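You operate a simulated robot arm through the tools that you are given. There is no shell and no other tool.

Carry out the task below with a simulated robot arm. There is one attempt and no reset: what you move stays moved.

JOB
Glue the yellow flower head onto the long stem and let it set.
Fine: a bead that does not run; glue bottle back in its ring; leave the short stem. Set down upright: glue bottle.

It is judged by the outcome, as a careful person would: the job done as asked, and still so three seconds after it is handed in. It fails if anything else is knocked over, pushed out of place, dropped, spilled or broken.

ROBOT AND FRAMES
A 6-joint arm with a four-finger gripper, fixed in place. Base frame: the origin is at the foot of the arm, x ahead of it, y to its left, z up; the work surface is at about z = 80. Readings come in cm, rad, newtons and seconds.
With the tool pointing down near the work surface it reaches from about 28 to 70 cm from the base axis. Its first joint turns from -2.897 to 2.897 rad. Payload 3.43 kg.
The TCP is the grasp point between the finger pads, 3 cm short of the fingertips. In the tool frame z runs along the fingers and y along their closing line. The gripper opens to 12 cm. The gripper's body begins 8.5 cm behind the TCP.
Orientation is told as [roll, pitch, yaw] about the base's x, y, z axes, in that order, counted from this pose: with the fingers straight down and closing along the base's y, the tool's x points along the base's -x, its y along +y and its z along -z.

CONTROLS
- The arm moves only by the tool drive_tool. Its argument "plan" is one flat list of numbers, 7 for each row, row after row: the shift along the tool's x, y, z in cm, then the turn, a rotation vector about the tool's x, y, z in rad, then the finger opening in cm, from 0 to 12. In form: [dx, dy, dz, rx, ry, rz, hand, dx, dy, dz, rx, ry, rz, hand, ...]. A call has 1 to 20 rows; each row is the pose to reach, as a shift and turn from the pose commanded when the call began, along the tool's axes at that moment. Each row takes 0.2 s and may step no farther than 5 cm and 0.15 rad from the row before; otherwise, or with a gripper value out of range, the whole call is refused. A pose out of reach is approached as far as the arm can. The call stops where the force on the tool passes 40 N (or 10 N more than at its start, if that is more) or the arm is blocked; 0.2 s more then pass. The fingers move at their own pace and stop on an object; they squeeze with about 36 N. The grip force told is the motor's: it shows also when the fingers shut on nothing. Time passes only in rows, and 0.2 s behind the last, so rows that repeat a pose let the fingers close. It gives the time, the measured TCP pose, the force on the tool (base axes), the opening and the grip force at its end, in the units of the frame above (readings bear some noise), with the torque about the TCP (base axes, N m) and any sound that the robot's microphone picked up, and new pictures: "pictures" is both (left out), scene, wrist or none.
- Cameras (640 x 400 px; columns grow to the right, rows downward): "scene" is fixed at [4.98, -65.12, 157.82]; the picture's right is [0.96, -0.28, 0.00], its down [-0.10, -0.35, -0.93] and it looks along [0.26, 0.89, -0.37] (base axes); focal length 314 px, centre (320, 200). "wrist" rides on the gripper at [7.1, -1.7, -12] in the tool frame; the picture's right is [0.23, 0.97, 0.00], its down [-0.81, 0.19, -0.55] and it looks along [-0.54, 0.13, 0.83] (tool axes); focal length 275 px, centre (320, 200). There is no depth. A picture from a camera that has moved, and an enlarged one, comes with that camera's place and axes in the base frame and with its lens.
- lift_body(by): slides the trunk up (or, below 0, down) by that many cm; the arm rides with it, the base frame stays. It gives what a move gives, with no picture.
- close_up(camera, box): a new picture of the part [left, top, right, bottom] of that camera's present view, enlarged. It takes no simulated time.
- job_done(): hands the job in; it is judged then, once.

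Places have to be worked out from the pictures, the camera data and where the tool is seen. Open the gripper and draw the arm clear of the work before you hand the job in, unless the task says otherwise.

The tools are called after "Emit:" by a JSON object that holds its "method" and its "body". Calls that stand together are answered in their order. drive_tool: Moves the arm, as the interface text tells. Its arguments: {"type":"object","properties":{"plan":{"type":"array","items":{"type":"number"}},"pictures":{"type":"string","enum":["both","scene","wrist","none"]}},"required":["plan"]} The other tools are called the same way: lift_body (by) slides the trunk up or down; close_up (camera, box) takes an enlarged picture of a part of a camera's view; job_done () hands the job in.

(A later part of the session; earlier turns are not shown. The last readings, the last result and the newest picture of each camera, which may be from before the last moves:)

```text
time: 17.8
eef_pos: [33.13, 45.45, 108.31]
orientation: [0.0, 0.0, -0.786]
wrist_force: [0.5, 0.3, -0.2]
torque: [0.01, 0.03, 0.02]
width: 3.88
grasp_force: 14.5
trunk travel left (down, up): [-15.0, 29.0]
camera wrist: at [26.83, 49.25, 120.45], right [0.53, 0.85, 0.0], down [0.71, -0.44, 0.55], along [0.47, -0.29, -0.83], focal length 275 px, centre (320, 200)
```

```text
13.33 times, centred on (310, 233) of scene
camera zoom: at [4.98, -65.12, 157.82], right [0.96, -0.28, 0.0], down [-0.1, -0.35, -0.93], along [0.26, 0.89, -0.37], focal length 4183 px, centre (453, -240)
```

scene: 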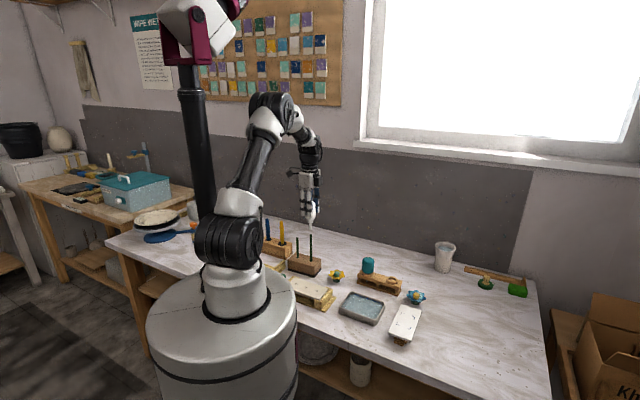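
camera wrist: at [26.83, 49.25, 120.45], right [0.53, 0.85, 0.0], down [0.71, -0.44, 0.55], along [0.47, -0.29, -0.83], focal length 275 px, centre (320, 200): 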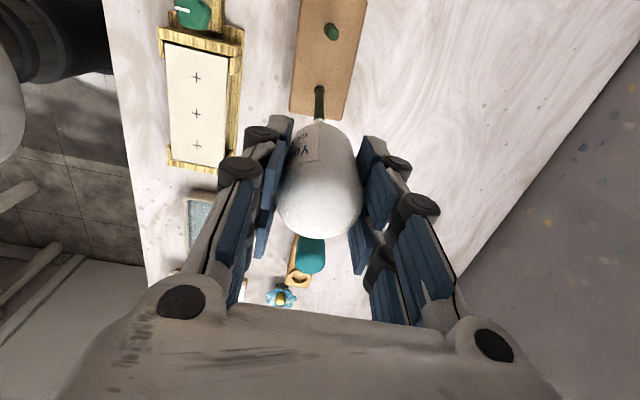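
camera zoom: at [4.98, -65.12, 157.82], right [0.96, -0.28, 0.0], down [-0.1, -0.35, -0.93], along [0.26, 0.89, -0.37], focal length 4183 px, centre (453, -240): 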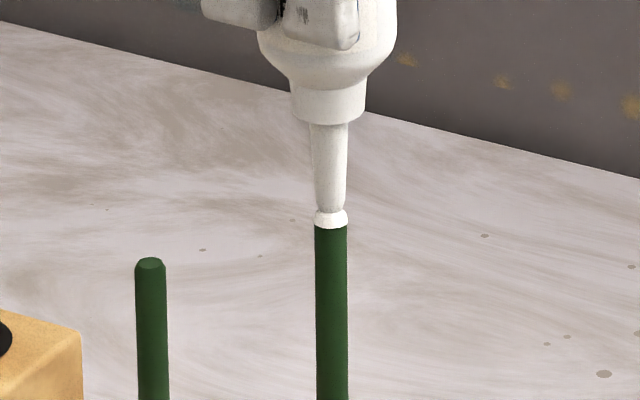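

A neat bead now caps the stem top at full width with no run, which is enough. I lift straight up, carry the bottle back and hover above its ring.

Emit:
{"method": "drive_tool", "body": {"plan": [0, 0, -1, 0, 0, 0, 3.8, 0, 0, -2.5, 0, 0, 0, 3.8, 0, 0, -4, 0, 0, 0, 3.8, 0, 0, -5.7, 0, 0, 0, 3.8, -3.062, 0.358, -5.7, 0, 0, 0, 3.8, -6.124, 0.716, -5.7, 0, 0, 0, 3.8, -9.185, 1.075, -5.7, 0, 0, 0, 3.8, -12.247, 1.433, -5.7, 0, 0, 0, 3.8, -15.309, 1.791, -5.7, 0, 0, 0, 3.8, -18.371, 2.149, -5.7, 0, 0, 0, 3.8, -21.433, 2.507, -5.7, 0, 0, 0, 3.8, -24.495, 2.865, -5.7, 0, 0, 0, 3.8, -27.556, 3.224, -5.7, 0, 0, 0, 3.8, -30.618, 3.582, -5.7, 0, 0, 0, 3.8, -33.68, 3.94, -5.7, 0, 0, 0, 3.8, -33.68, 3.94, -2.7, 0, 0, 0, 3.8, -33.68, 3.94, 0.3, 0, 0, 0, 3.8, -33.68, 3.94, 3.3, 0, 0, 0, 3.8, -33.68, 3.94, 6.3, 0, 0, 0, 3.8, -33.68, 3.94, 8.3, 0, 0, 0, 3.8], "pictures": "both"}}

Emit:
{"method": "close_up", "body": {"camera": "scene", "box": [355, 225, 435, 305]}}

Emit:
{"method": "close_up", "body": {"camera": "scene", "box": [298, 218, 322, 248]}}

Emit:
{"method": "close_up", "body": {"camera": "wrist", "box": [220, 50, 420, 175]}}

```text
time: 22.0
eef_pos: [59.68, 24.42, 99.98]
orientation: [-0.001, 0.0, -0.786]
wrist_force: [1.0, -0.4, -1.4]
torque: [-0.01, 0.0, 0.0]
width: 3.93
grasp_force: 14.8
trunk travel left (down, up): [-15.0, 29.0]
camera wrist: at [53.49, 28.23, 112.1], right [0.53, 0.85, 0.0], down [0.71, -0.44, 0.55], along [0.47, -0.29, -0.83], focal length 275 px, centre (320, 200)
```

scene: 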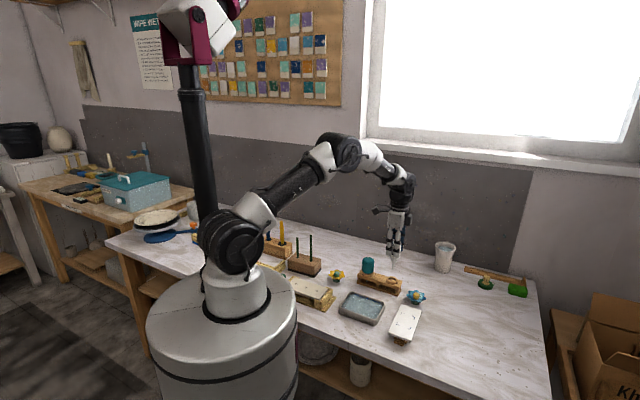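
wrist: 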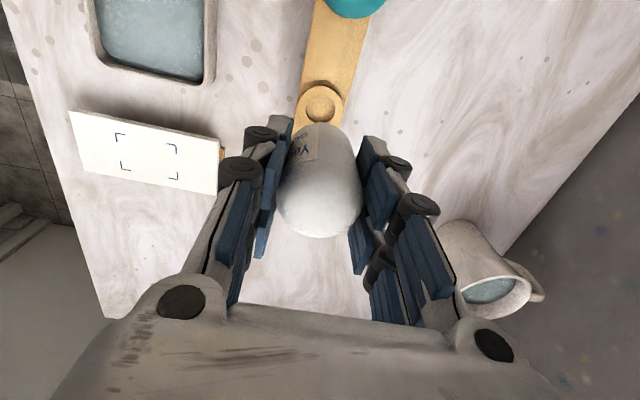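

```text
5.00 times, centred on (395, 265) of scene
camera zoom: at [4.98, -65.12, 157.82], right [0.96, -0.28, 0.0], down [-0.1, -0.35, -0.93], along [0.26, 0.89, -0.37], focal length 1569 px, centre (-55, -125)
```

zoom: 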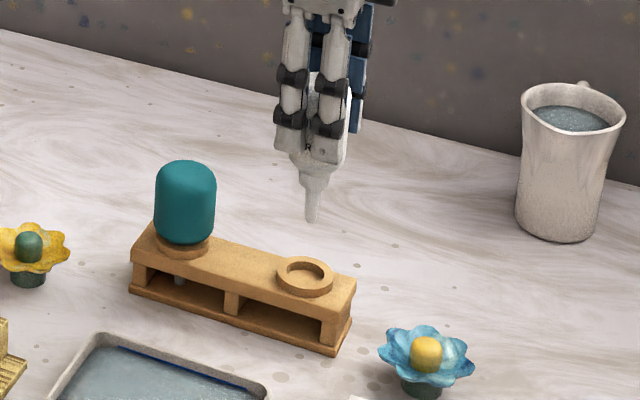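

```text
13.33 times, centred on (310, 233) of scene
camera zoom: at [4.98, -65.12, 157.82], right [0.96, -0.28, 0.0], down [-0.1, -0.35, -0.93], along [0.26, 0.89, -0.37], focal length 4183 px, centre (453, -240)
```

zoom: 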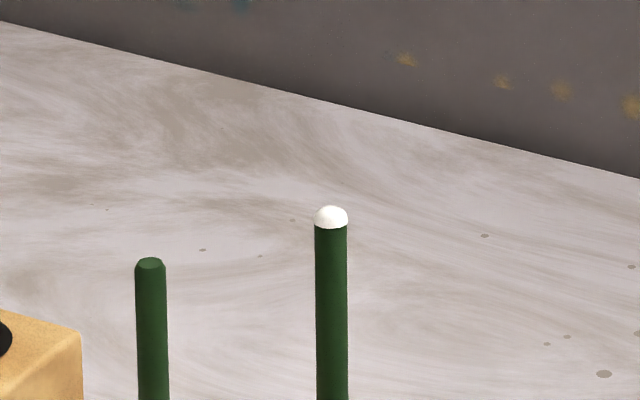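

```text
3.20 times, centred on (320, 112) of wrist
camera zoom: at [53.49, 28.23, 112.1], right [0.53, 0.85, 0.0], down [0.71, -0.44, 0.55], along [0.47, -0.29, -0.83], focal length 881 px, centre (320, 480)
```

zoom: 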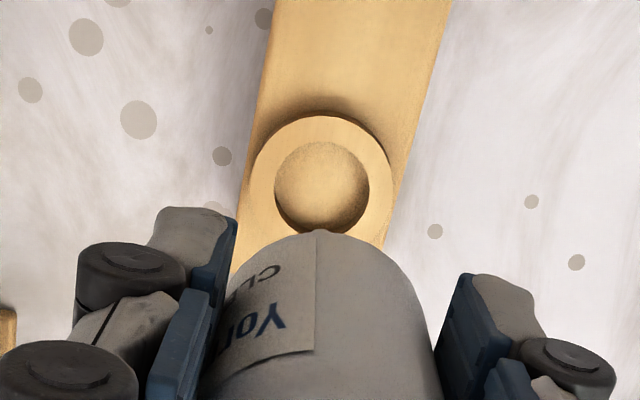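

The bead is a tidy dome on the stem, and the nozzle lines up with the ring in both views. I lower the bottle to the exact pose it was gripped at.

Emit:
{"method": "drive_tool", "body": {"plan": [0, 0, 1.5, 0, 0, 0, 3.8, 0, 0, 3.0, 0, 0, 0, 3.8, 0, 0, 4.5, 0, 0, 0, 3.8, 0, 0, 6.0, 0, 0, 0, 3.8, 0, 0, 7.2, 0, 0, 0, 3.8, 0, 0, 8.2, 0, 0, 0, 3.8, 0, 0, 9.0, 0, 0, 0, 3.8, 0, 0, 9.6, 0, 0, 0, 3.8, 0, 0, 9.6, 0, 0, 0, 3.8], "pictures": "both"}}

Emit:
{"method": "close_up", "body": {"camera": "scene", "box": [365, 250, 425, 305]}}

Emit:
{"method": "close_up", "body": {"camera": "wrist", "box": [200, 60, 440, 210]}}

```text
time: 24.0
eef_pos: [59.73, 24.45, 90.31]
orientation: [0.002, 0.0, -0.784]
wrist_force: [0.5, 0.4, 1.8]
torque: [0.05, -0.06, 0.01]
width: 3.9
grasp_force: 14.7
trunk travel left (down, up): [-15.0, 29.0]
camera wrist: at [53.49, 28.16, 102.52], right [0.53, 0.85, 0.0], down [0.71, -0.44, 0.55], along [0.47, -0.29, -0.83], focal length 275 px, centre (320, 200)
```

scene: 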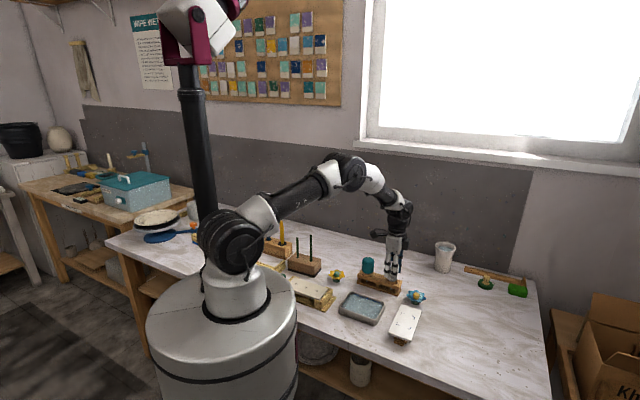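
wrist: 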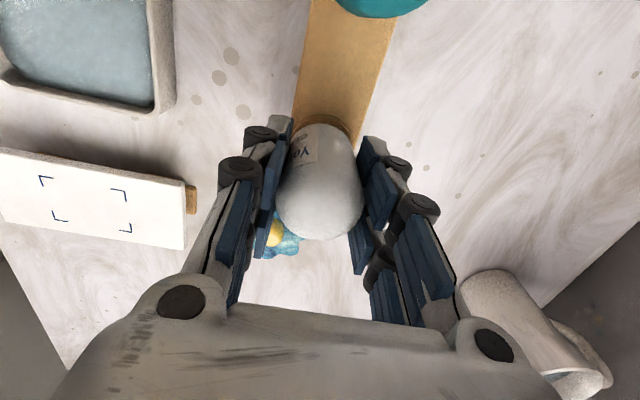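

```text
7.27 times, centred on (395, 278) of scene
camera zoom: at [4.98, -65.12, 157.82], right [0.96, -0.28, 0.0], down [-0.1, -0.35, -0.93], along [0.26, 0.89, -0.37], focal length 2282 px, centre (-226, -364)
```

zoom: 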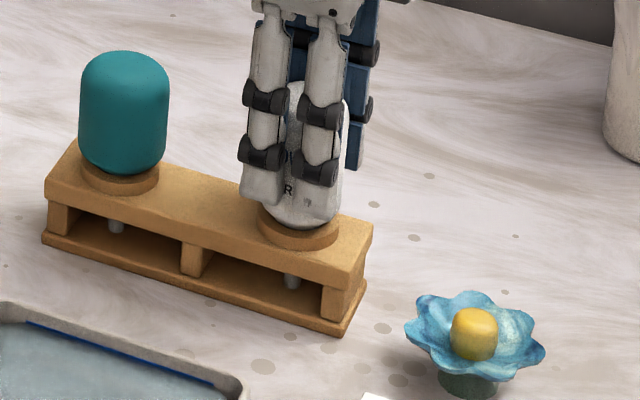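

```text
2.67 times, centred on (320, 135) of wrist
camera zoom: at [53.49, 28.16, 102.52], right [0.53, 0.85, 0.0], down [0.71, -0.44, 0.55], along [0.47, -0.29, -0.83], focal length 734 px, centre (320, 373)
```

zoom: 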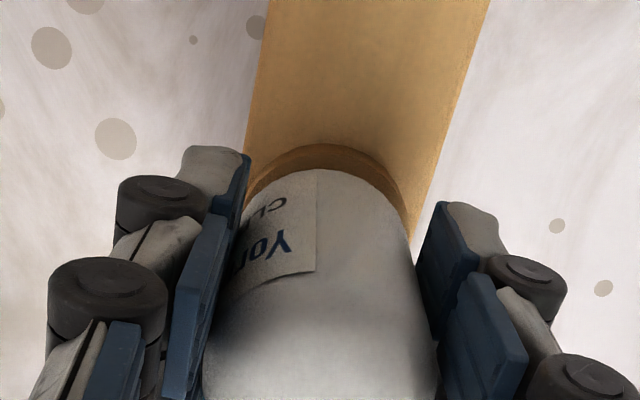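

The bottle is back in its ring, with the nozzle showing below as before. I open the fingers gently and leave the bottle standing.

Emit:
{"method": "drive_tool", "body": {"plan": [0, 0, 0, 0, 0, 0, 3.9, 0, 0, 0, 0, 0, 0, 4.0, 0, 0, 0, 0, 0, 0, 4.15, 0, 0, 0, 0, 0, 0, 4.4, 0, 0, 0, 0, 0, 0, 5.0, 0, 0, 0, 0, 0, 0, 6.0, 0, 0, 0, 0, 0, 0, 7.0, 0, 0, 0, 0, 0, 0, 7.0], "pictures": "wrist"}}

Emit:
{"method": "close_up", "body": {"camera": "scene", "box": [365, 250, 425, 305]}}

```text
time: 25.8
eef_pos: [59.6, 24.39, 90.36]
orientation: [0.0, -0.001, -0.785]
wrist_force: [0.0, -0.9, -0.1]
torque: [-0.01, 0.0, 0.01]
width: 6.99
grasp_force: 0.1
trunk travel left (down, up): [-15.0, 29.0]
camera wrist: at [53.48, 28.16, 102.51], right [0.53, 0.85, 0.0], down [0.71, -0.44, 0.55], along [0.47, -0.29, -0.83], focal length 275 px, centre (320, 200)
```

wrist: 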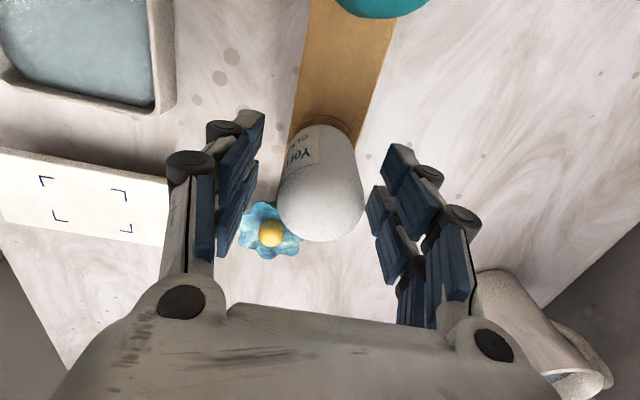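

```text
7.27 times, centred on (395, 278) of scene
camera zoom: at [4.98, -65.12, 157.82], right [0.96, -0.28, 0.0], down [-0.1, -0.35, -0.93], along [0.26, 0.89, -0.37], focal length 2282 px, centre (-226, -364)
```

zoom: 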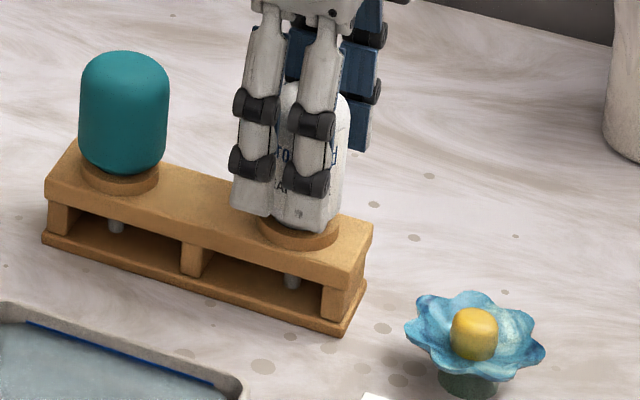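

The bottle stands in its ring. I rise well clear of it, travel over to the yellow flower head and hover above it for an accurate look.

Emit:
{"method": "drive_tool", "body": {"plan": [0, 0, -2, 0, 0, 0, 7, 0, 0, -5.5, 0, 0, 0, 7, 0, 0, -9.5, 0, 0, 0, 7, 0, 0, -13.6, 0, 0, 0, 7, 4.16, -0.97, -13.6, 0, 0, 0, 7, 8.33, -1.94, -13.6, 0, 0, 0, 7, 12.49, -2.9, -13.6, 0, 0, 0, 7, 16.66, -3.87, -13.6, 0, 0, 0, 7, 20.82, -4.84, -13.6, 0, 0, 0, 7, 20.82, -4.84, -10.6, 0, 0, 0, 7, 20.82, -4.84, -8, 0, 0, 0, 7, 20.82, -4.84, -8, 0, 0, 0, 7], "pictures": "both"}}

Emit:
{"method": "close_up", "body": {"camera": "wrist", "box": [230, 30, 410, 145]}}

Emit:
{"method": "close_up", "body": {"camera": "scene", "box": [285, 210, 425, 305]}}

```text
time: 28.4
eef_pos: [41.49, 35.55, 98.38]
orientation: [0.0, 0.0, -0.785]
wrist_force: [1.3, 0.2, 0.0]
torque: [-0.01, -0.01, -0.02]
width: 7.01
grasp_force: 0.1
trunk travel left (down, up): [-15.0, 29.0]
camera wrist: at [35.23, 39.5, 110.42], right [0.53, 0.85, 0.0], down [0.71, -0.44, 0.55], along [0.47, -0.29, -0.83], focal length 275 px, centre (320, 200)
```

scene: 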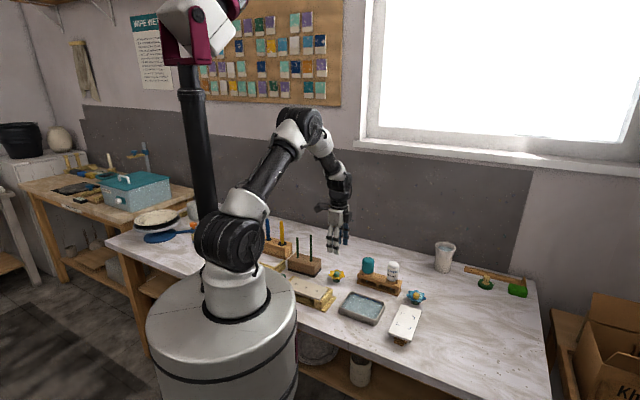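
wrist: 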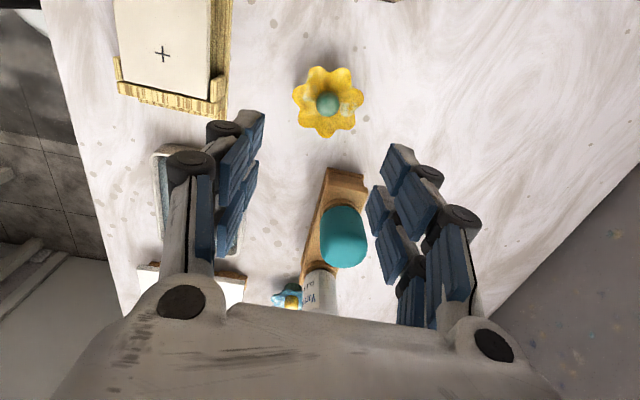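

```text
3.48 times, centred on (320, 88) of wrist
camera zoom: at [35.23, 39.5, 110.42], right [0.53, 0.85, 0.0], down [0.71, -0.44, 0.55], along [0.47, -0.29, -0.83], focal length 958 px, centre (320, 591)
```

zoom: 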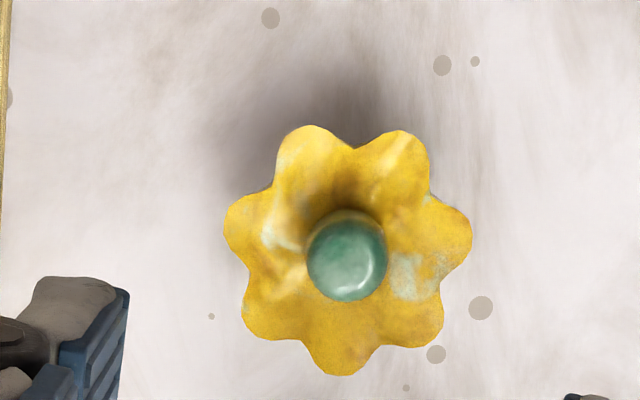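

```text
4.21 times, centred on (355, 258) of scene
camera zoom: at [4.98, -65.12, 157.82], right [0.96, -0.28, 0.0], down [-0.1, -0.35, -0.93], along [0.26, 0.89, -0.37], focal length 1321 px, centre (173, -42)
```

zoom: 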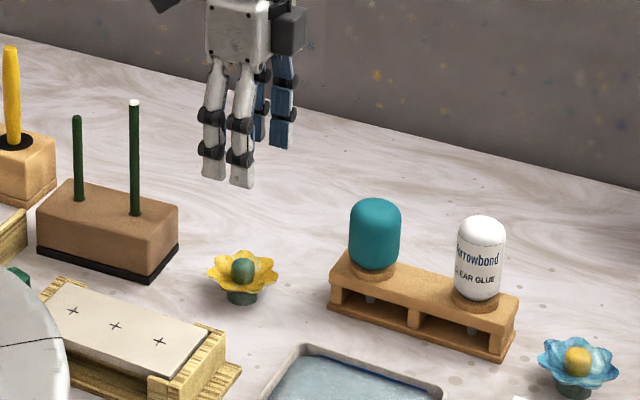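

The flower head is at about (41.35, 36.55), with a knob about 2.1 cm wide. I shift to be directly over it, drop to z = 92 with the fingers nearly at knob width, and check the centring.

Emit:
{"method": "drive_tool", "body": {"plan": [0.78, 0.57, 0, 0, 0, 0, 5, 0.78, 0.57, 3, 0, 0, 0, 4, 0.78, 0.57, 6.4, 0, 0, 0, 3.6, 0.78, 0.57, 6.4, 0, 0, 0, 3.6], "pictures": "both"}}

Emit:
{"method": "close_up", "body": {"camera": "wrist", "box": [220, 60, 420, 185]}}

Emit:
{"method": "close_up", "body": {"camera": "scene", "box": [310, 230, 365, 290]}}

```text
time: 29.4
eef_pos: [41.19, 36.66, 91.87]
orientation: [-0.001, 0.001, -0.786]
wrist_force: [-0.3, 0.5, -0.1]
torque: [0.01, 0.03, 0.01]
width: 3.59
grasp_force: 0.0
trunk travel left (down, up): [-15.0, 29.0]
camera wrist: at [35.1, 40.49, 104.03], right [0.53, 0.85, 0.0], down [0.71, -0.44, 0.55], along [0.47, -0.29, -0.83], focal length 275 px, centre (320, 200)
```

scene: 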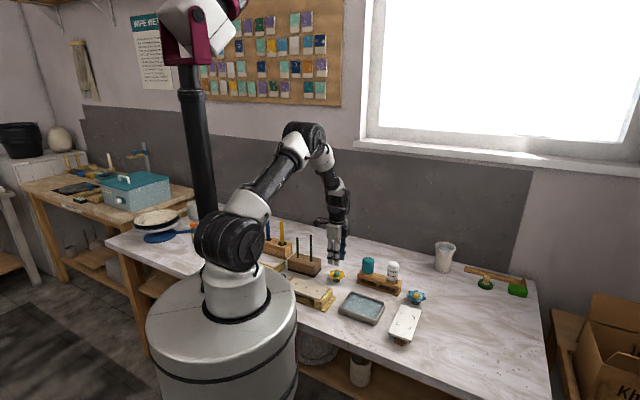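
wrist: 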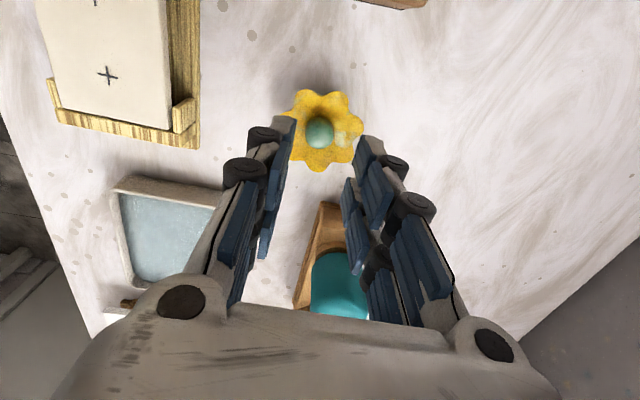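

```text
3.20 times, centred on (320, 122) of wrist
camera zoom: at [35.1, 40.49, 104.03], right [0.53, 0.85, 0.0], down [0.71, -0.44, 0.55], along [0.47, -0.29, -0.83], focal length 881 px, centre (320, 448)
```

zoom: 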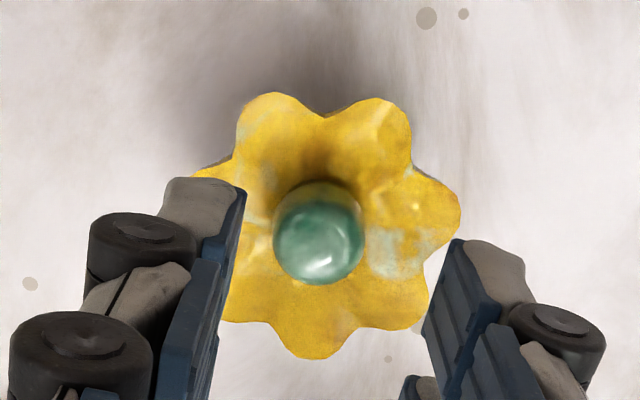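

```text
6.67 times, centred on (338, 260) of scene
camera zoom: at [4.98, -65.12, 157.82], right [0.96, -0.28, 0.0], down [-0.1, -0.35, -0.93], along [0.26, 0.89, -0.37], focal length 2092 px, centre (203, -200)
```

zoom: 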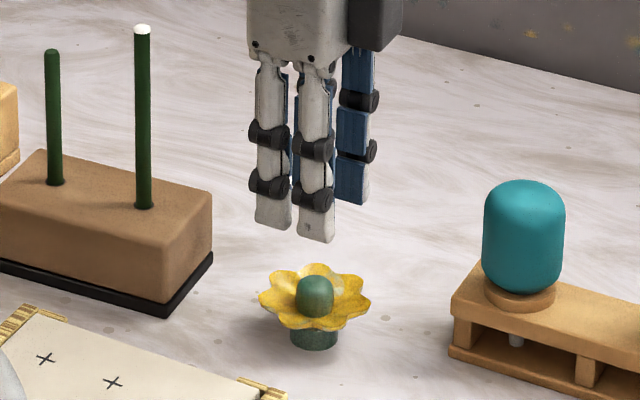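

The knob is centred within about 0.1 cm. I descend so the fingertips sit just above the petals, around the knob, and check before closing.

Emit:
{"method": "drive_tool", "body": {"plan": [0.1, 0, 2, 0, 0, 0, 3.4, 0.1, 0, 3.8, 0, 0, 0, 3.4, 0.1, 0, 5.0, 0, 0, 0, 3.4, 0.1, 0, 5.6, 0, 0, 0, 3.4, 0.1, 0, 5.6, 0, 0, 0, 3.4], "pictures": "wrist"}}

Emit:
{"method": "close_up", "body": {"camera": "wrist", "box": [220, 80, 420, 205]}}

Emit:
{"method": "close_up", "body": {"camera": "scene", "box": [320, 245, 355, 285]}}

```text
time: 30.6
eef_pos: [41.26, 36.72, 86.36]
orientation: [-0.001, 0.0, -0.784]
wrist_force: [-0.5, -0.5, -0.5]
torque: [0.03, 0.03, -0.03]
width: 3.42
grasp_force: 0.1
trunk travel left (down, up): [-15.0, 29.0]
camera wrist: at [35.1, 40.54, 98.53], right [0.53, 0.85, 0.0], down [0.71, -0.44, 0.55], along [0.47, -0.29, -0.83], focal length 275 px, centre (320, 200)
```

wrist: 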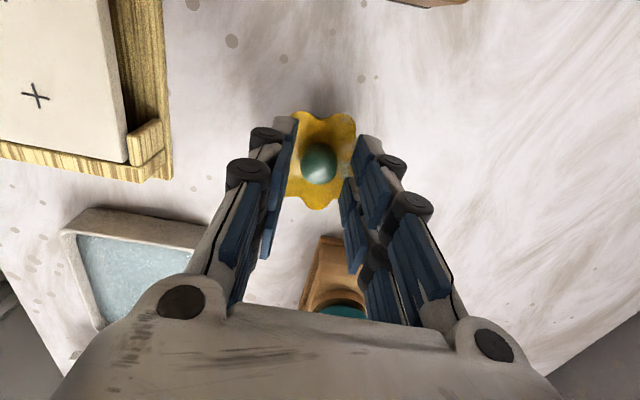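

```text
3.20 times, centred on (320, 142) of wrist
camera zoom: at [35.1, 40.54, 98.53], right [0.53, 0.85, 0.0], down [0.71, -0.44, 0.55], along [0.47, -0.29, -0.83], focal length 881 px, centre (320, 384)
```

zoom: 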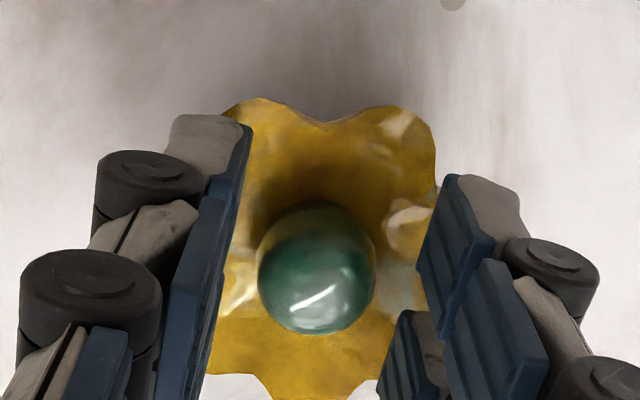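

```text
10.00 times, centred on (338, 265) of scene
camera zoom: at [4.98, -65.12, 157.82], right [0.96, -0.28, 0.0], down [-0.1, -0.35, -0.93], along [0.26, 0.89, -0.37], focal length 3138 px, centre (145, -450)
```

zoom: 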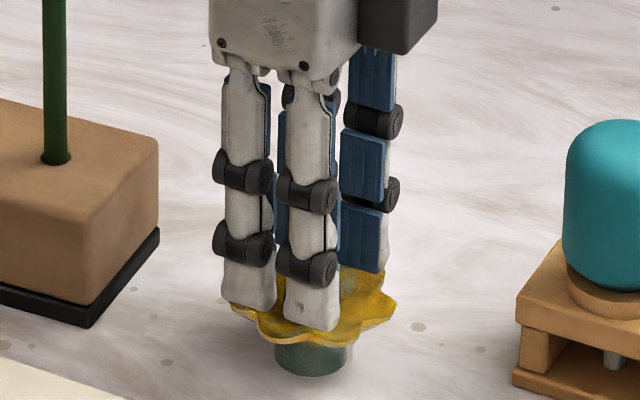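

The fingertips straddle the knob just above the petals with no contact force. I close on the knob moderately.

Emit:
{"method": "drive_tool", "body": {"plan": [0, 0, 0, 0, 0, 0, 2.8, 0, 0, 0, 0, 0, 0, 2.4, 0, 0, 0, 0, 0, 0, 2.1, 0, 0, 0, 0, 0, 0, 1.9, 0, 0, 0, 0, 0, 0, 1.8, 0, 0, 0, 0, 0, 0, 1.8], "pictures": "wrist"}}

Emit:
{"method": "close_up", "body": {"camera": "wrist", "box": [220, 80, 420, 205]}}

```text
time: 32.0
eef_pos: [41.31, 36.7, 86.44]
orientation: [-0.001, -0.001, -0.786]
wrist_force: [0.5, 0.3, -0.3]
torque: [0.0, 0.02, -0.01]
width: 2.06
grasp_force: 36.1
trunk travel left (down, up): [-15.0, 29.0]
camera wrist: at [35.09, 40.54, 98.53], right [0.53, 0.85, 0.0], down [0.71, -0.44, 0.55], along [0.47, -0.29, -0.83], focal length 275 px, centre (320, 200)
```

wrist: 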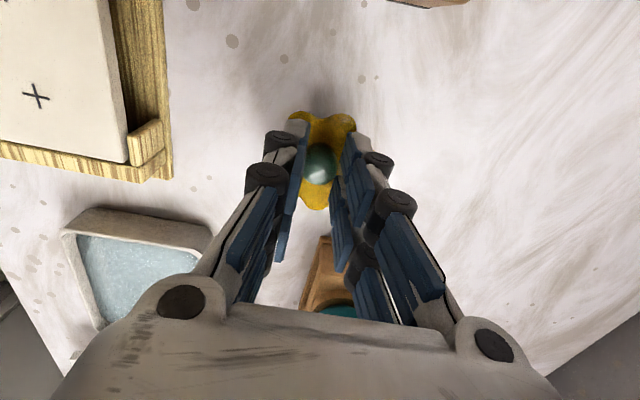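

```text
3.20 times, centred on (320, 142) of wrist
camera zoom: at [35.09, 40.54, 98.53], right [0.53, 0.85, 0.0], down [0.71, -0.44, 0.55], along [0.47, -0.29, -0.83], focal length 881 px, centre (320, 384)
```

zoom: 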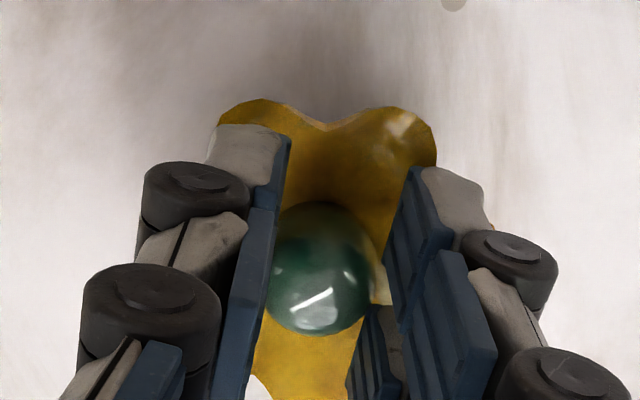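

The knob is gripped at 2.06 cm. I lift the head straight up, then carry it partway toward the long stem, stopping about 5 cm short so the wrist camera can fix the stem top again.

Emit:
{"method": "drive_tool", "body": {"plan": [0, 0, -1, 0, 0, 0, 1.8, 0, 0, -2.5, 0, 0, 0, 1.8, 0, 0, -5, 0, 0, 0, 1.8, 0, 0, -8, 0, 0, 0, 1.8, 0, 0, -11, 0, 0, 0, 1.8, 0, 0, -14, 0, 0, 0, 1.8, 0, 0, -17, 0, 0, 0, 1.8, 0, 0, -20, 0, 0, 0, 1.8, 0, 0, -22.5, 0, 0, 0, 1.8, 2.2, 0.1, -22.5, 0, 0, 0, 1.8, 4.4, 0.2, -22.5, 0, 0, 0, 1.8, 6.5, 0.28, -22.5, 0, 0, 0, 1.8, 6.5, 0.28, -22.5, 0, 0, 0, 1.8], "pictures": "both"}}

Emit:
{"method": "close_up", "body": {"camera": "wrist", "box": [230, 0, 410, 115]}}

Emit:
{"method": "close_up", "body": {"camera": "wrist", "box": [220, 80, 420, 205]}}

Emit:
{"method": "close_up", "body": {"camera": "scene", "box": [290, 195, 345, 275]}}

```text
time: 34.8
eef_pos: [36.81, 41.55, 108.78]
orientation: [0.001, -0.001, -0.785]
wrist_force: [0.1, 0.1, -0.4]
torque: [0.04, -0.02, -0.01]
width: 2.08
grasp_force: 36.3
trunk travel left (down, up): [-15.0, 29.0]
camera wrist: at [30.66, 45.42, 120.92], right [0.53, 0.85, 0.0], down [0.71, -0.44, 0.55], along [0.47, -0.29, -0.83], focal length 275 px, centre (320, 200)
```

scene: 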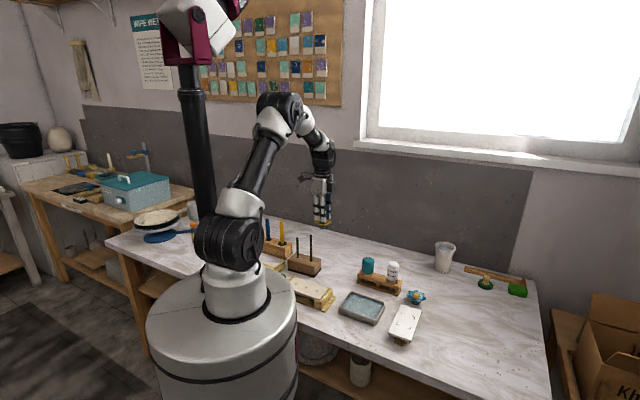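
wrist: 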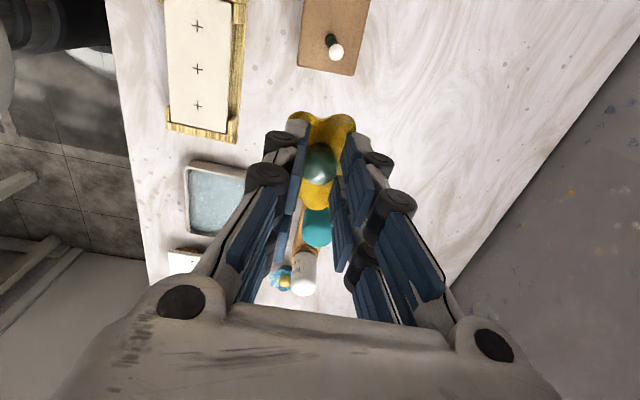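

```text
3.48 times, centred on (320, 58) of wrist
camera zoom: at [30.66, 45.42, 120.92], right [0.53, 0.85, 0.0], down [0.71, -0.44, 0.55], along [0.47, -0.29, -0.83], focal length 958 px, centre (320, 696)
```

zoom: 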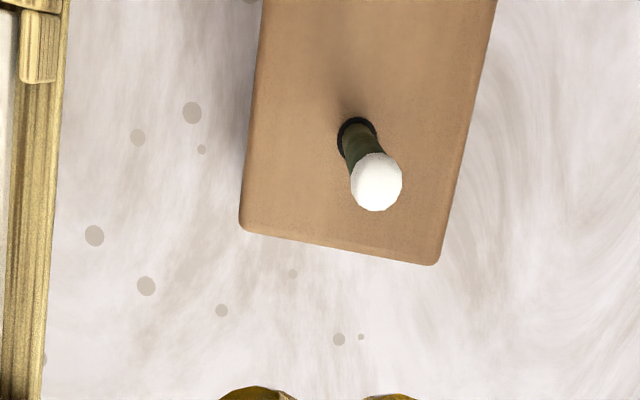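

```text
3.20 times, centred on (320, 142) of wrist
camera zoom: at [30.66, 45.42, 120.92], right [0.53, 0.85, 0.0], down [0.71, -0.44, 0.55], along [0.47, -0.29, -0.83], focal length 881 px, centre (320, 384)
```

zoom: 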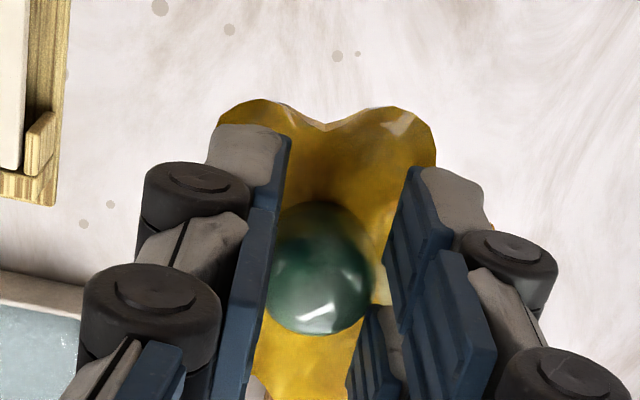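

```text
5.00 times, centred on (318, 235) of scene
camera zoom: at [4.98, -65.12, 157.82], right [0.96, -0.28, 0.0], down [-0.1, -0.35, -0.93], along [0.26, 0.89, -0.37], focal length 1569 px, centre (332, 25)
```

zoom: 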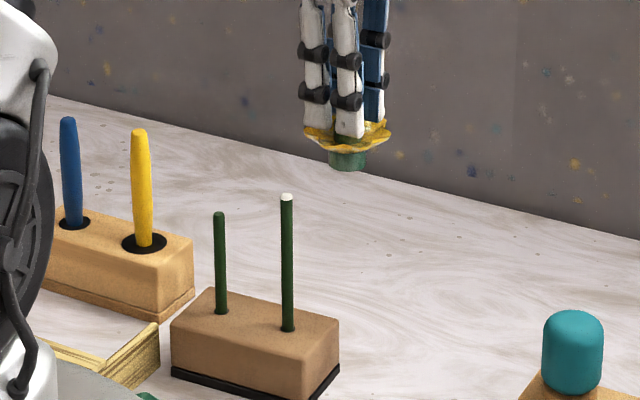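

Triangulating both cameras, the stem top is at (33.14, 45.27, ≈97.8). The head's axis lies about 0.4 cm toward tool −x of the TCP, and its cup bottom about 7 cm below. I move over the stem at this height and check.

Emit:
{"method": "drive_tool", "body": {"plan": [2.0, 0.01, 0, 0, 0, 0, 1.8, 4.0, 0.02, 0, 0, 0, 0, 1.8, 5.73, 0.02, 0, 0, 0, 0, 1.8, 5.73, 0.02, 1.0, 0, 0, 0, 1.8, 5.73, 0.02, 2.0, 0, 0, 0, 1.8, 5.73, 0.02, 2.0, 0, 0, 0, 1.8], "pictures": "wrist"}}

Emit:
{"method": "close_up", "body": {"camera": "scene", "box": [295, 210, 330, 250]}}

Emit:
{"method": "close_up", "body": {"camera": "wrist", "box": [270, 40, 370, 140]}}

```text
time: 36.2
eef_pos: [32.9, 45.54, 106.94]
orientation: [0.001, -0.001, -0.786]
wrist_force: [0.1, -0.5, -0.3]
torque: [0.01, 0.0, 0.0]
width: 2.08
grasp_force: 35.9
trunk travel left (down, up): [-15.0, 29.0]
camera wrist: at [26.71, 49.37, 119.02], right [0.53, 0.85, 0.0], down [0.71, -0.44, 0.55], along [0.47, -0.29, -0.83], focal length 275 px, centre (320, 200)
```

wrist: 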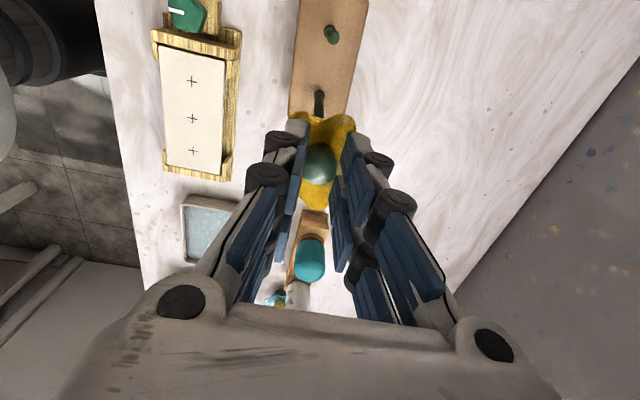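

```text
10.00 times, centred on (312, 230) of scene
camera zoom: at [4.98, -65.12, 157.82], right [0.96, -0.28, 0.0], down [-0.1, -0.35, -0.93], along [0.26, 0.89, -0.37], focal length 3138 px, centre (395, -100)
```

zoom: 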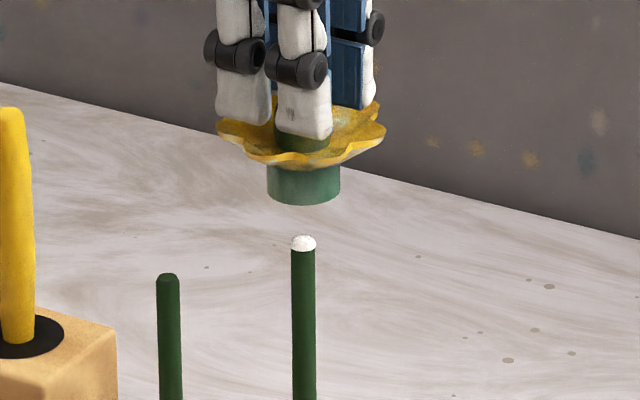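

```text
4.00 times, centred on (320, 90) of wrist
camera zoom: at [26.71, 49.37, 119.02], right [0.53, 0.85, 0.0], down [0.71, -0.44, 0.55], along [0.47, -0.29, -0.83], focal length 1101 px, centre (320, 640)
```

zoom: 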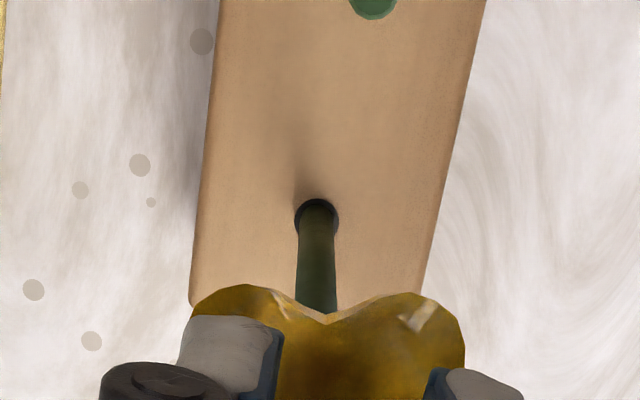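

The cup sits centred over the bead in both views, about 2.1 cm above the stem top. I lower 1.5 cm and look for a socket and the remaining gap.

Emit:
{"method": "drive_tool", "body": {"plan": [0, 0, 0.5, 0, 0, 0, 1.8, 0, 0, 1.0, 0, 0, 0, 1.8, 0, 0, 1.5, 0, 0, 0, 1.8, 0, 0, 1.5, 0, 0, 0, 1.8], "pictures": "none"}}

Emit:
{"method": "close_up", "body": {"camera": "scene", "box": [300, 220, 320, 245]}}

```text
time: 37.2
eef_pos: [32.86, 45.51, 105.41]
orientation: [0.0, 0.001, -0.786]
wrist_force: [-0.4, 0.2, -0.7]
torque: [0.01, 0.02, 0.0]
width: 2.08
grasp_force: 36.3
trunk travel left (down, up): [-15.0, 29.0]
```

```text
16.00 times, centred on (310, 232) of scene
camera zoom: at [4.98, -65.12, 157.82], right [0.96, -0.28, 0.0], down [-0.1, -0.35, -0.93], along [0.26, 0.89, -0.37], focal length 5020 px, centre (480, -320)
```

zoom: 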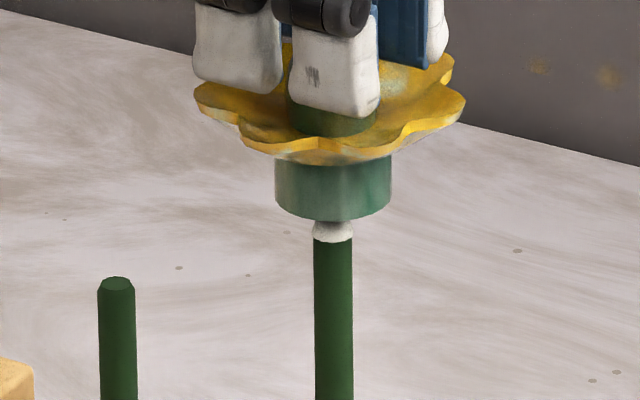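

The cup is perfectly centred over the stem with about 0.7 cm left to the stem top. I lower in small steps, watching the force.

Emit:
{"method": "drive_tool", "body": {"plan": [0, 0, 0.15, 0, 0, 0, 1.8, 0, 0, 0.3, 0, 0, 0, 1.8, 0, 0, 0.45, 0, 0, 0, 1.8, 0, 0, 0.45, 0, 0, 0, 1.8], "pictures": "none"}}

Emit:
{"method": "close_up", "body": {"camera": "scene", "box": [300, 220, 320, 245]}}

```text
time: 38.2
eef_pos: [32.89, 45.57, 105.03]
orientation: [0.001, 0.0, -0.785]
wrist_force: [0.1, -0.2, -0.2]
torque: [-0.01, 0.0, 0.02]
width: 2.09
grasp_force: 36.0
trunk travel left (down, up): [-15.0, 29.0]
```

```text
16.00 times, centred on (310, 232) of scene
camera zoom: at [4.98, -65.12, 157.82], right [0.96, -0.28, 0.0], down [-0.1, -0.35, -0.93], along [0.26, 0.89, -0.37], focal length 5020 px, centre (480, -320)
```

zoom: 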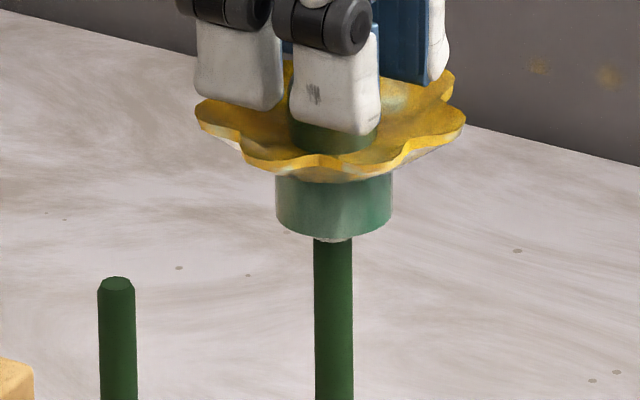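

There is still no contact force and the bead is almost covered. I continue down in 0.1 cm steps.

Emit:
{"method": "drive_tool", "body": {"plan": [0, 0, 0.1, 0, 0, 0, 1.8, 0, 0, 0.2, 0, 0, 0, 1.8, 0, 0, 0.2, 0, 0, 0, 1.8], "pictures": "none"}}

Emit:
{"method": "close_up", "body": {"camera": "scene", "box": [300, 220, 320, 245]}}

```text
time: 39.0
eef_pos: [32.8, 45.55, 104.62]
orientation: [0.002, 0.0, -0.784]
wrist_force: [-0.5, 0.1, 0.3]
torque: [-0.03, -0.03, -0.03]
width: 2.08
grasp_force: 36.1
trunk travel left (down, up): [-15.0, 29.0]
```

```text
16.00 times, centred on (310, 232) of scene
camera zoom: at [4.98, -65.12, 157.82], right [0.96, -0.28, 0.0], down [-0.1, -0.35, -0.93], along [0.26, 0.89, -0.37], focal length 5020 px, centre (480, -320)
```

zoom: 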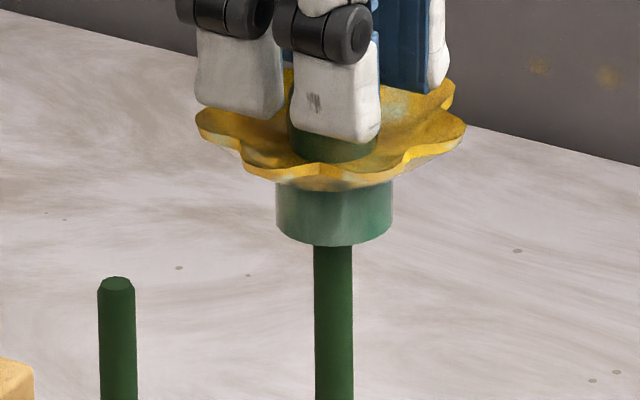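

The cup bottom is level with the stem top and there is still no force, so I continue down slowly to find either contact or a socket.

Emit:
{"method": "drive_tool", "body": {"plan": [0, 0, 0.1, 0, 0, 0, 1.8, 0, 0, 0.1, 0, 0, 0, 1.8], "pictures": "none"}}

Emit:
{"method": "drive_tool", "body": {"plan": [0, 0, 0.1, 0, 0, 0, 1.8, 0, 0, 0.1, 0, 0, 0, 1.8], "pictures": "none"}}

```text
time: 39.6
eef_pos: [32.85, 45.57, 104.56]
orientation: [0.001, 0.002, -0.787]
wrist_force: [-0.4, 0.4, -0.4]
torque: [-0.01, -0.03, -0.02]
width: 2.09
grasp_force: 36.2
trunk travel left (down, up): [-15.0, 29.0]
```

```text
time: 40.2
eef_pos: [32.83, 45.52, 104.67]
orientation: [0.0, 0.0, -0.786]
wrist_force: [1.0, 0.2, -1.0]
torque: [-0.02, 0.02, -0.01]
width: 2.09
grasp_force: 36.3
trunk travel left (down, up): [-15.0, 29.0]
```

Emit:
{"method": "close_up", "body": {"camera": "scene", "box": [300, 220, 320, 245]}}

Emit:
{"method": "drive_tool", "body": {"plan": [0, 0, 0.1, 0, 0, 0, 1.8, 0, 0, 0.1, 0, 0, 0, 1.8], "pictures": "wrist"}}

```text
16.00 times, centred on (310, 232) of scene
camera zoom: at [4.98, -65.12, 157.82], right [0.96, -0.28, 0.0], down [-0.1, -0.35, -0.93], along [0.26, 0.89, -0.37], focal length 5020 px, centre (480, -320)
```

zoom: 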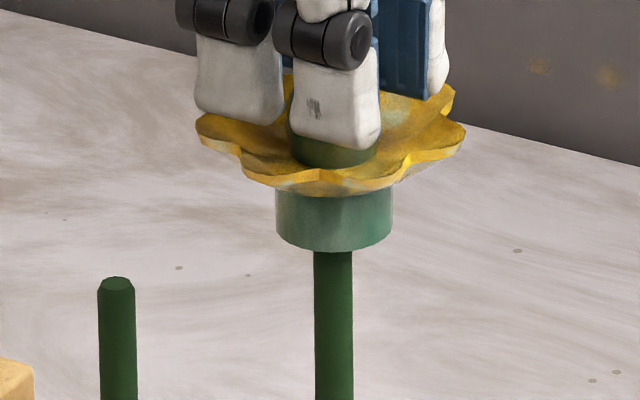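

```text
time: 40.8
eef_pos: [32.84, 45.51, 104.39]
orientation: [-0.001, 0.0, -0.786]
wrist_force: [0.4, 1.0, -0.9]
torque: [0.01, 0.01, 0.01]
width: 2.11
grasp_force: 36.5
trunk travel left (down, up): [-15.0, 29.0]
camera wrist: at [26.69, 49.37, 116.57], right [0.53, 0.85, 0.0], down [0.71, -0.44, 0.55], along [0.47, -0.29, -0.83], focal length 275 px, centre (320, 200)
```

wrist: 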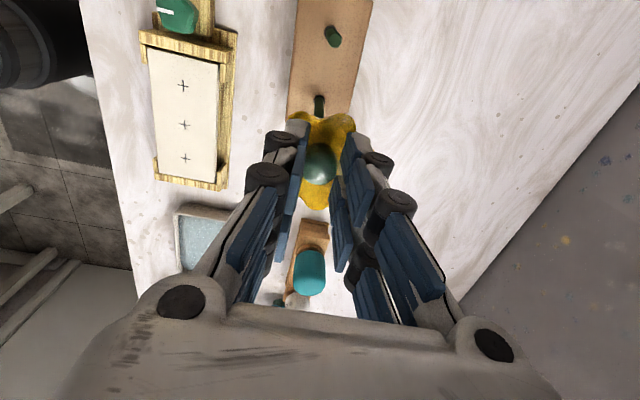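

The stem is going into a socket in the cup, because the cup keeps lowering with no force. I continue in small steps until it seats.

Emit:
{"method": "drive_tool", "body": {"plan": [0, 0, 0.1, 0, 0, 0, 1.8, 0, 0, 0.2, 0, 0, 0, 1.8, 0, 0, 0.2, 0, 0, 0, 1.8], "pictures": "none"}}

Emit:
{"method": "drive_tool", "body": {"plan": [0, 0, 0.1, 0, 0, 0, 1.8, 0, 0, 0.1, 0, 0, 0, 1.8], "pictures": "none"}}

Emit:
{"method": "close_up", "body": {"camera": "scene", "box": [300, 220, 320, 245]}}

```text
time: 41.6
eef_pos: [32.9, 45.49, 104.21]
orientation: [-0.001, 0.001, -0.787]
wrist_force: [-0.1, 0.0, -1.2]
torque: [-0.04, 0.02, -0.01]
width: 2.09
grasp_force: 36.1
trunk travel left (down, up): [-15.0, 29.0]
```

```text
time: 42.2
eef_pos: [32.91, 45.45, 104.2]
orientation: [-0.001, 0.001, -0.784]
wrist_force: [0.4, -0.1, -0.5]
torque: [0.02, 0.02, 0.0]
width: 2.09
grasp_force: 35.7
trunk travel left (down, up): [-15.0, 29.0]
```

```text
16.00 times, centred on (310, 232) of scene
camera zoom: at [4.98, -65.12, 157.82], right [0.96, -0.28, 0.0], down [-0.1, -0.35, -0.93], along [0.26, 0.89, -0.37], focal length 5020 px, centre (480, -320)
```

zoom: 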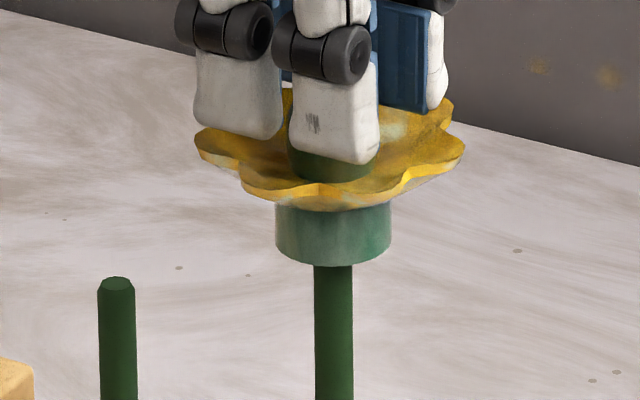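

The stem is about 0.7 cm into the socket with no resistance. I continue down gently.

Emit:
{"method": "drive_tool", "body": {"plan": [0, 0, 0.1, 0, 0, 0, 1.8, 0, 0, 0.2, 0, 0, 0, 1.8, 0, 0, 0.2, 0, 0, 0, 1.8], "pictures": "none"}}

Emit:
{"method": "drive_tool", "body": {"plan": [0, 0, 0.1, 0, 0, 0, 1.8, 0, 0, 0.1, 0, 0, 0, 1.8], "pictures": "none"}}

Emit:
{"method": "close_up", "body": {"camera": "scene", "box": [300, 220, 320, 245]}}

```text
time: 43.0
eef_pos: [32.78, 45.58, 103.99]
orientation: [0.0, 0.0, -0.783]
wrist_force: [0.1, 0.0, -0.6]
torque: [0.0, -0.03, 0.0]
width: 2.1
grasp_force: 36.2
trunk travel left (down, up): [-15.0, 29.0]
```

```text
time: 43.6
eef_pos: [32.87, 45.51, 103.71]
orientation: [0.0, 0.001, -0.785]
wrist_force: [0.7, -0.1, -1.0]
torque: [-0.02, 0.01, 0.0]
width: 2.07
grasp_force: 36.4
trunk travel left (down, up): [-15.0, 29.0]
```

```text
16.00 times, centred on (310, 232) of scene
camera zoom: at [4.98, -65.12, 157.82], right [0.96, -0.28, 0.0], down [-0.1, -0.35, -0.93], along [0.26, 0.89, -0.37], focal length 5020 px, centre (480, -320)
```

zoom: 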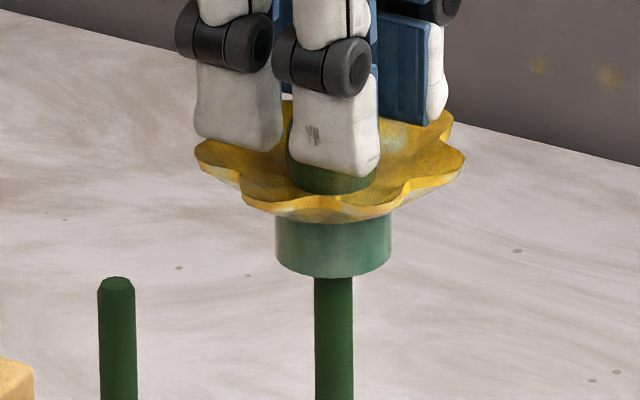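

Emit:
{"method": "drive_tool", "body": {"plan": [0, 0, 0.1, 0, 0, 0, 1.8, 0, 0, 0.1, 0, 0, 0, 1.8], "pictures": "none"}}

Emit:
{"method": "drive_tool", "body": {"plan": [0, 0, 0.1, 0, 0, 0, 1.8, 0, 0, 0.1, 0, 0, 0, 1.8], "pictures": "none"}}

Emit:
{"method": "drive_tool", "body": {"plan": [0, 0, 0.1, 0, 0, 0, 1.8, 0, 0, 0.1, 0, 0, 0, 1.8], "pictures": "none"}}

Emit:
{"method": "close_up", "body": {"camera": "scene", "box": [300, 220, 320, 245]}}

```text
time: 44.2
eef_pos: [32.85, 45.38, 103.81]
orientation: [0.0, 0.0, -0.785]
wrist_force: [0.8, -0.4, -0.3]
torque: [-0.04, 0.02, -0.04]
width: 2.08
grasp_force: 36.5
trunk travel left (down, up): [-15.0, 29.0]
```

```text
time: 44.8
eef_pos: [32.82, 45.49, 103.55]
orientation: [-0.001, 0.0, -0.786]
wrist_force: [0.6, -0.1, 0.0]
torque: [-0.03, 0.01, 0.03]
width: 2.07
grasp_force: 35.7
trunk travel left (down, up): [-15.0, 29.0]
```

```text
time: 45.4
eef_pos: [32.96, 45.47, 103.53]
orientation: [0.0, 0.0, -0.787]
wrist_force: [0.4, 0.2, -0.8]
torque: [0.02, -0.03, -0.03]
width: 2.07
grasp_force: 35.8
trunk travel left (down, up): [-15.0, 29.0]
```

```text
16.00 times, centred on (310, 232) of scene
camera zoom: at [4.98, -65.12, 157.82], right [0.96, -0.28, 0.0], down [-0.1, -0.35, -0.93], along [0.26, 0.89, -0.37], focal length 5020 px, centre (480, -320)
```

zoom: 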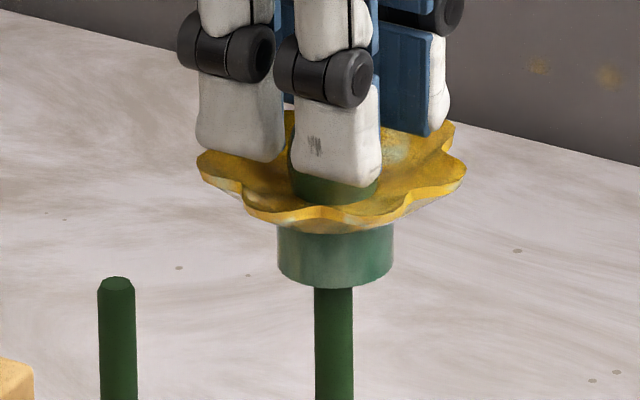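

Emit:
{"method": "drive_tool", "body": {"plan": [0, 0, 0.1, 0, 0, 0, 1.8, 0, 0, 0.1, 0, 0, 0, 1.8], "pictures": "none"}}

Emit:
{"method": "drive_tool", "body": {"plan": [0, 0, 0.1, 0, 0, 0, 1.8, 0, 0, 0.1, 0, 0, 0, 1.8], "pictures": "none"}}

Emit:
{"method": "close_up", "body": {"camera": "scene", "box": [300, 220, 320, 245]}}

```text
time: 46.0
eef_pos: [32.88, 45.62, 103.5]
orientation: [0.0, -0.001, -0.785]
wrist_force: [1.1, -0.4, 0.0]
torque: [0.01, -0.01, -0.01]
width: 2.1
grasp_force: 35.7
trunk travel left (down, up): [-15.0, 29.0]
```

```text
time: 46.6
eef_pos: [32.96, 45.45, 103.37]
orientation: [-0.001, 0.0, -0.785]
wrist_force: [0.7, 0.1, -0.2]
torque: [-0.04, -0.01, 0.01]
width: 2.1
grasp_force: 35.8
trunk travel left (down, up): [-15.0, 29.0]
```

```text
16.00 times, centred on (310, 232) of scene
camera zoom: at [4.98, -65.12, 157.82], right [0.96, -0.28, 0.0], down [-0.1, -0.35, -0.93], along [0.26, 0.89, -0.37], focal length 5020 px, centre (480, -320)
```

zoom: 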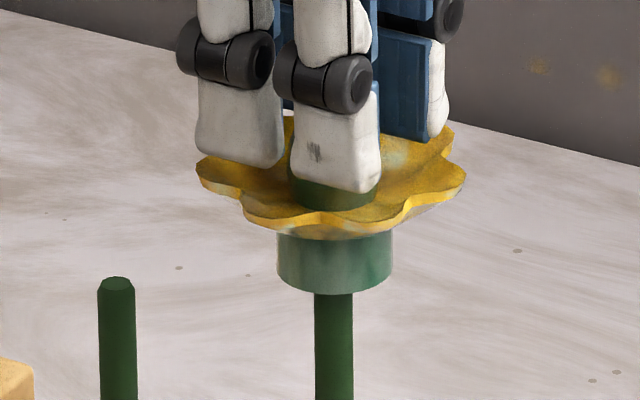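

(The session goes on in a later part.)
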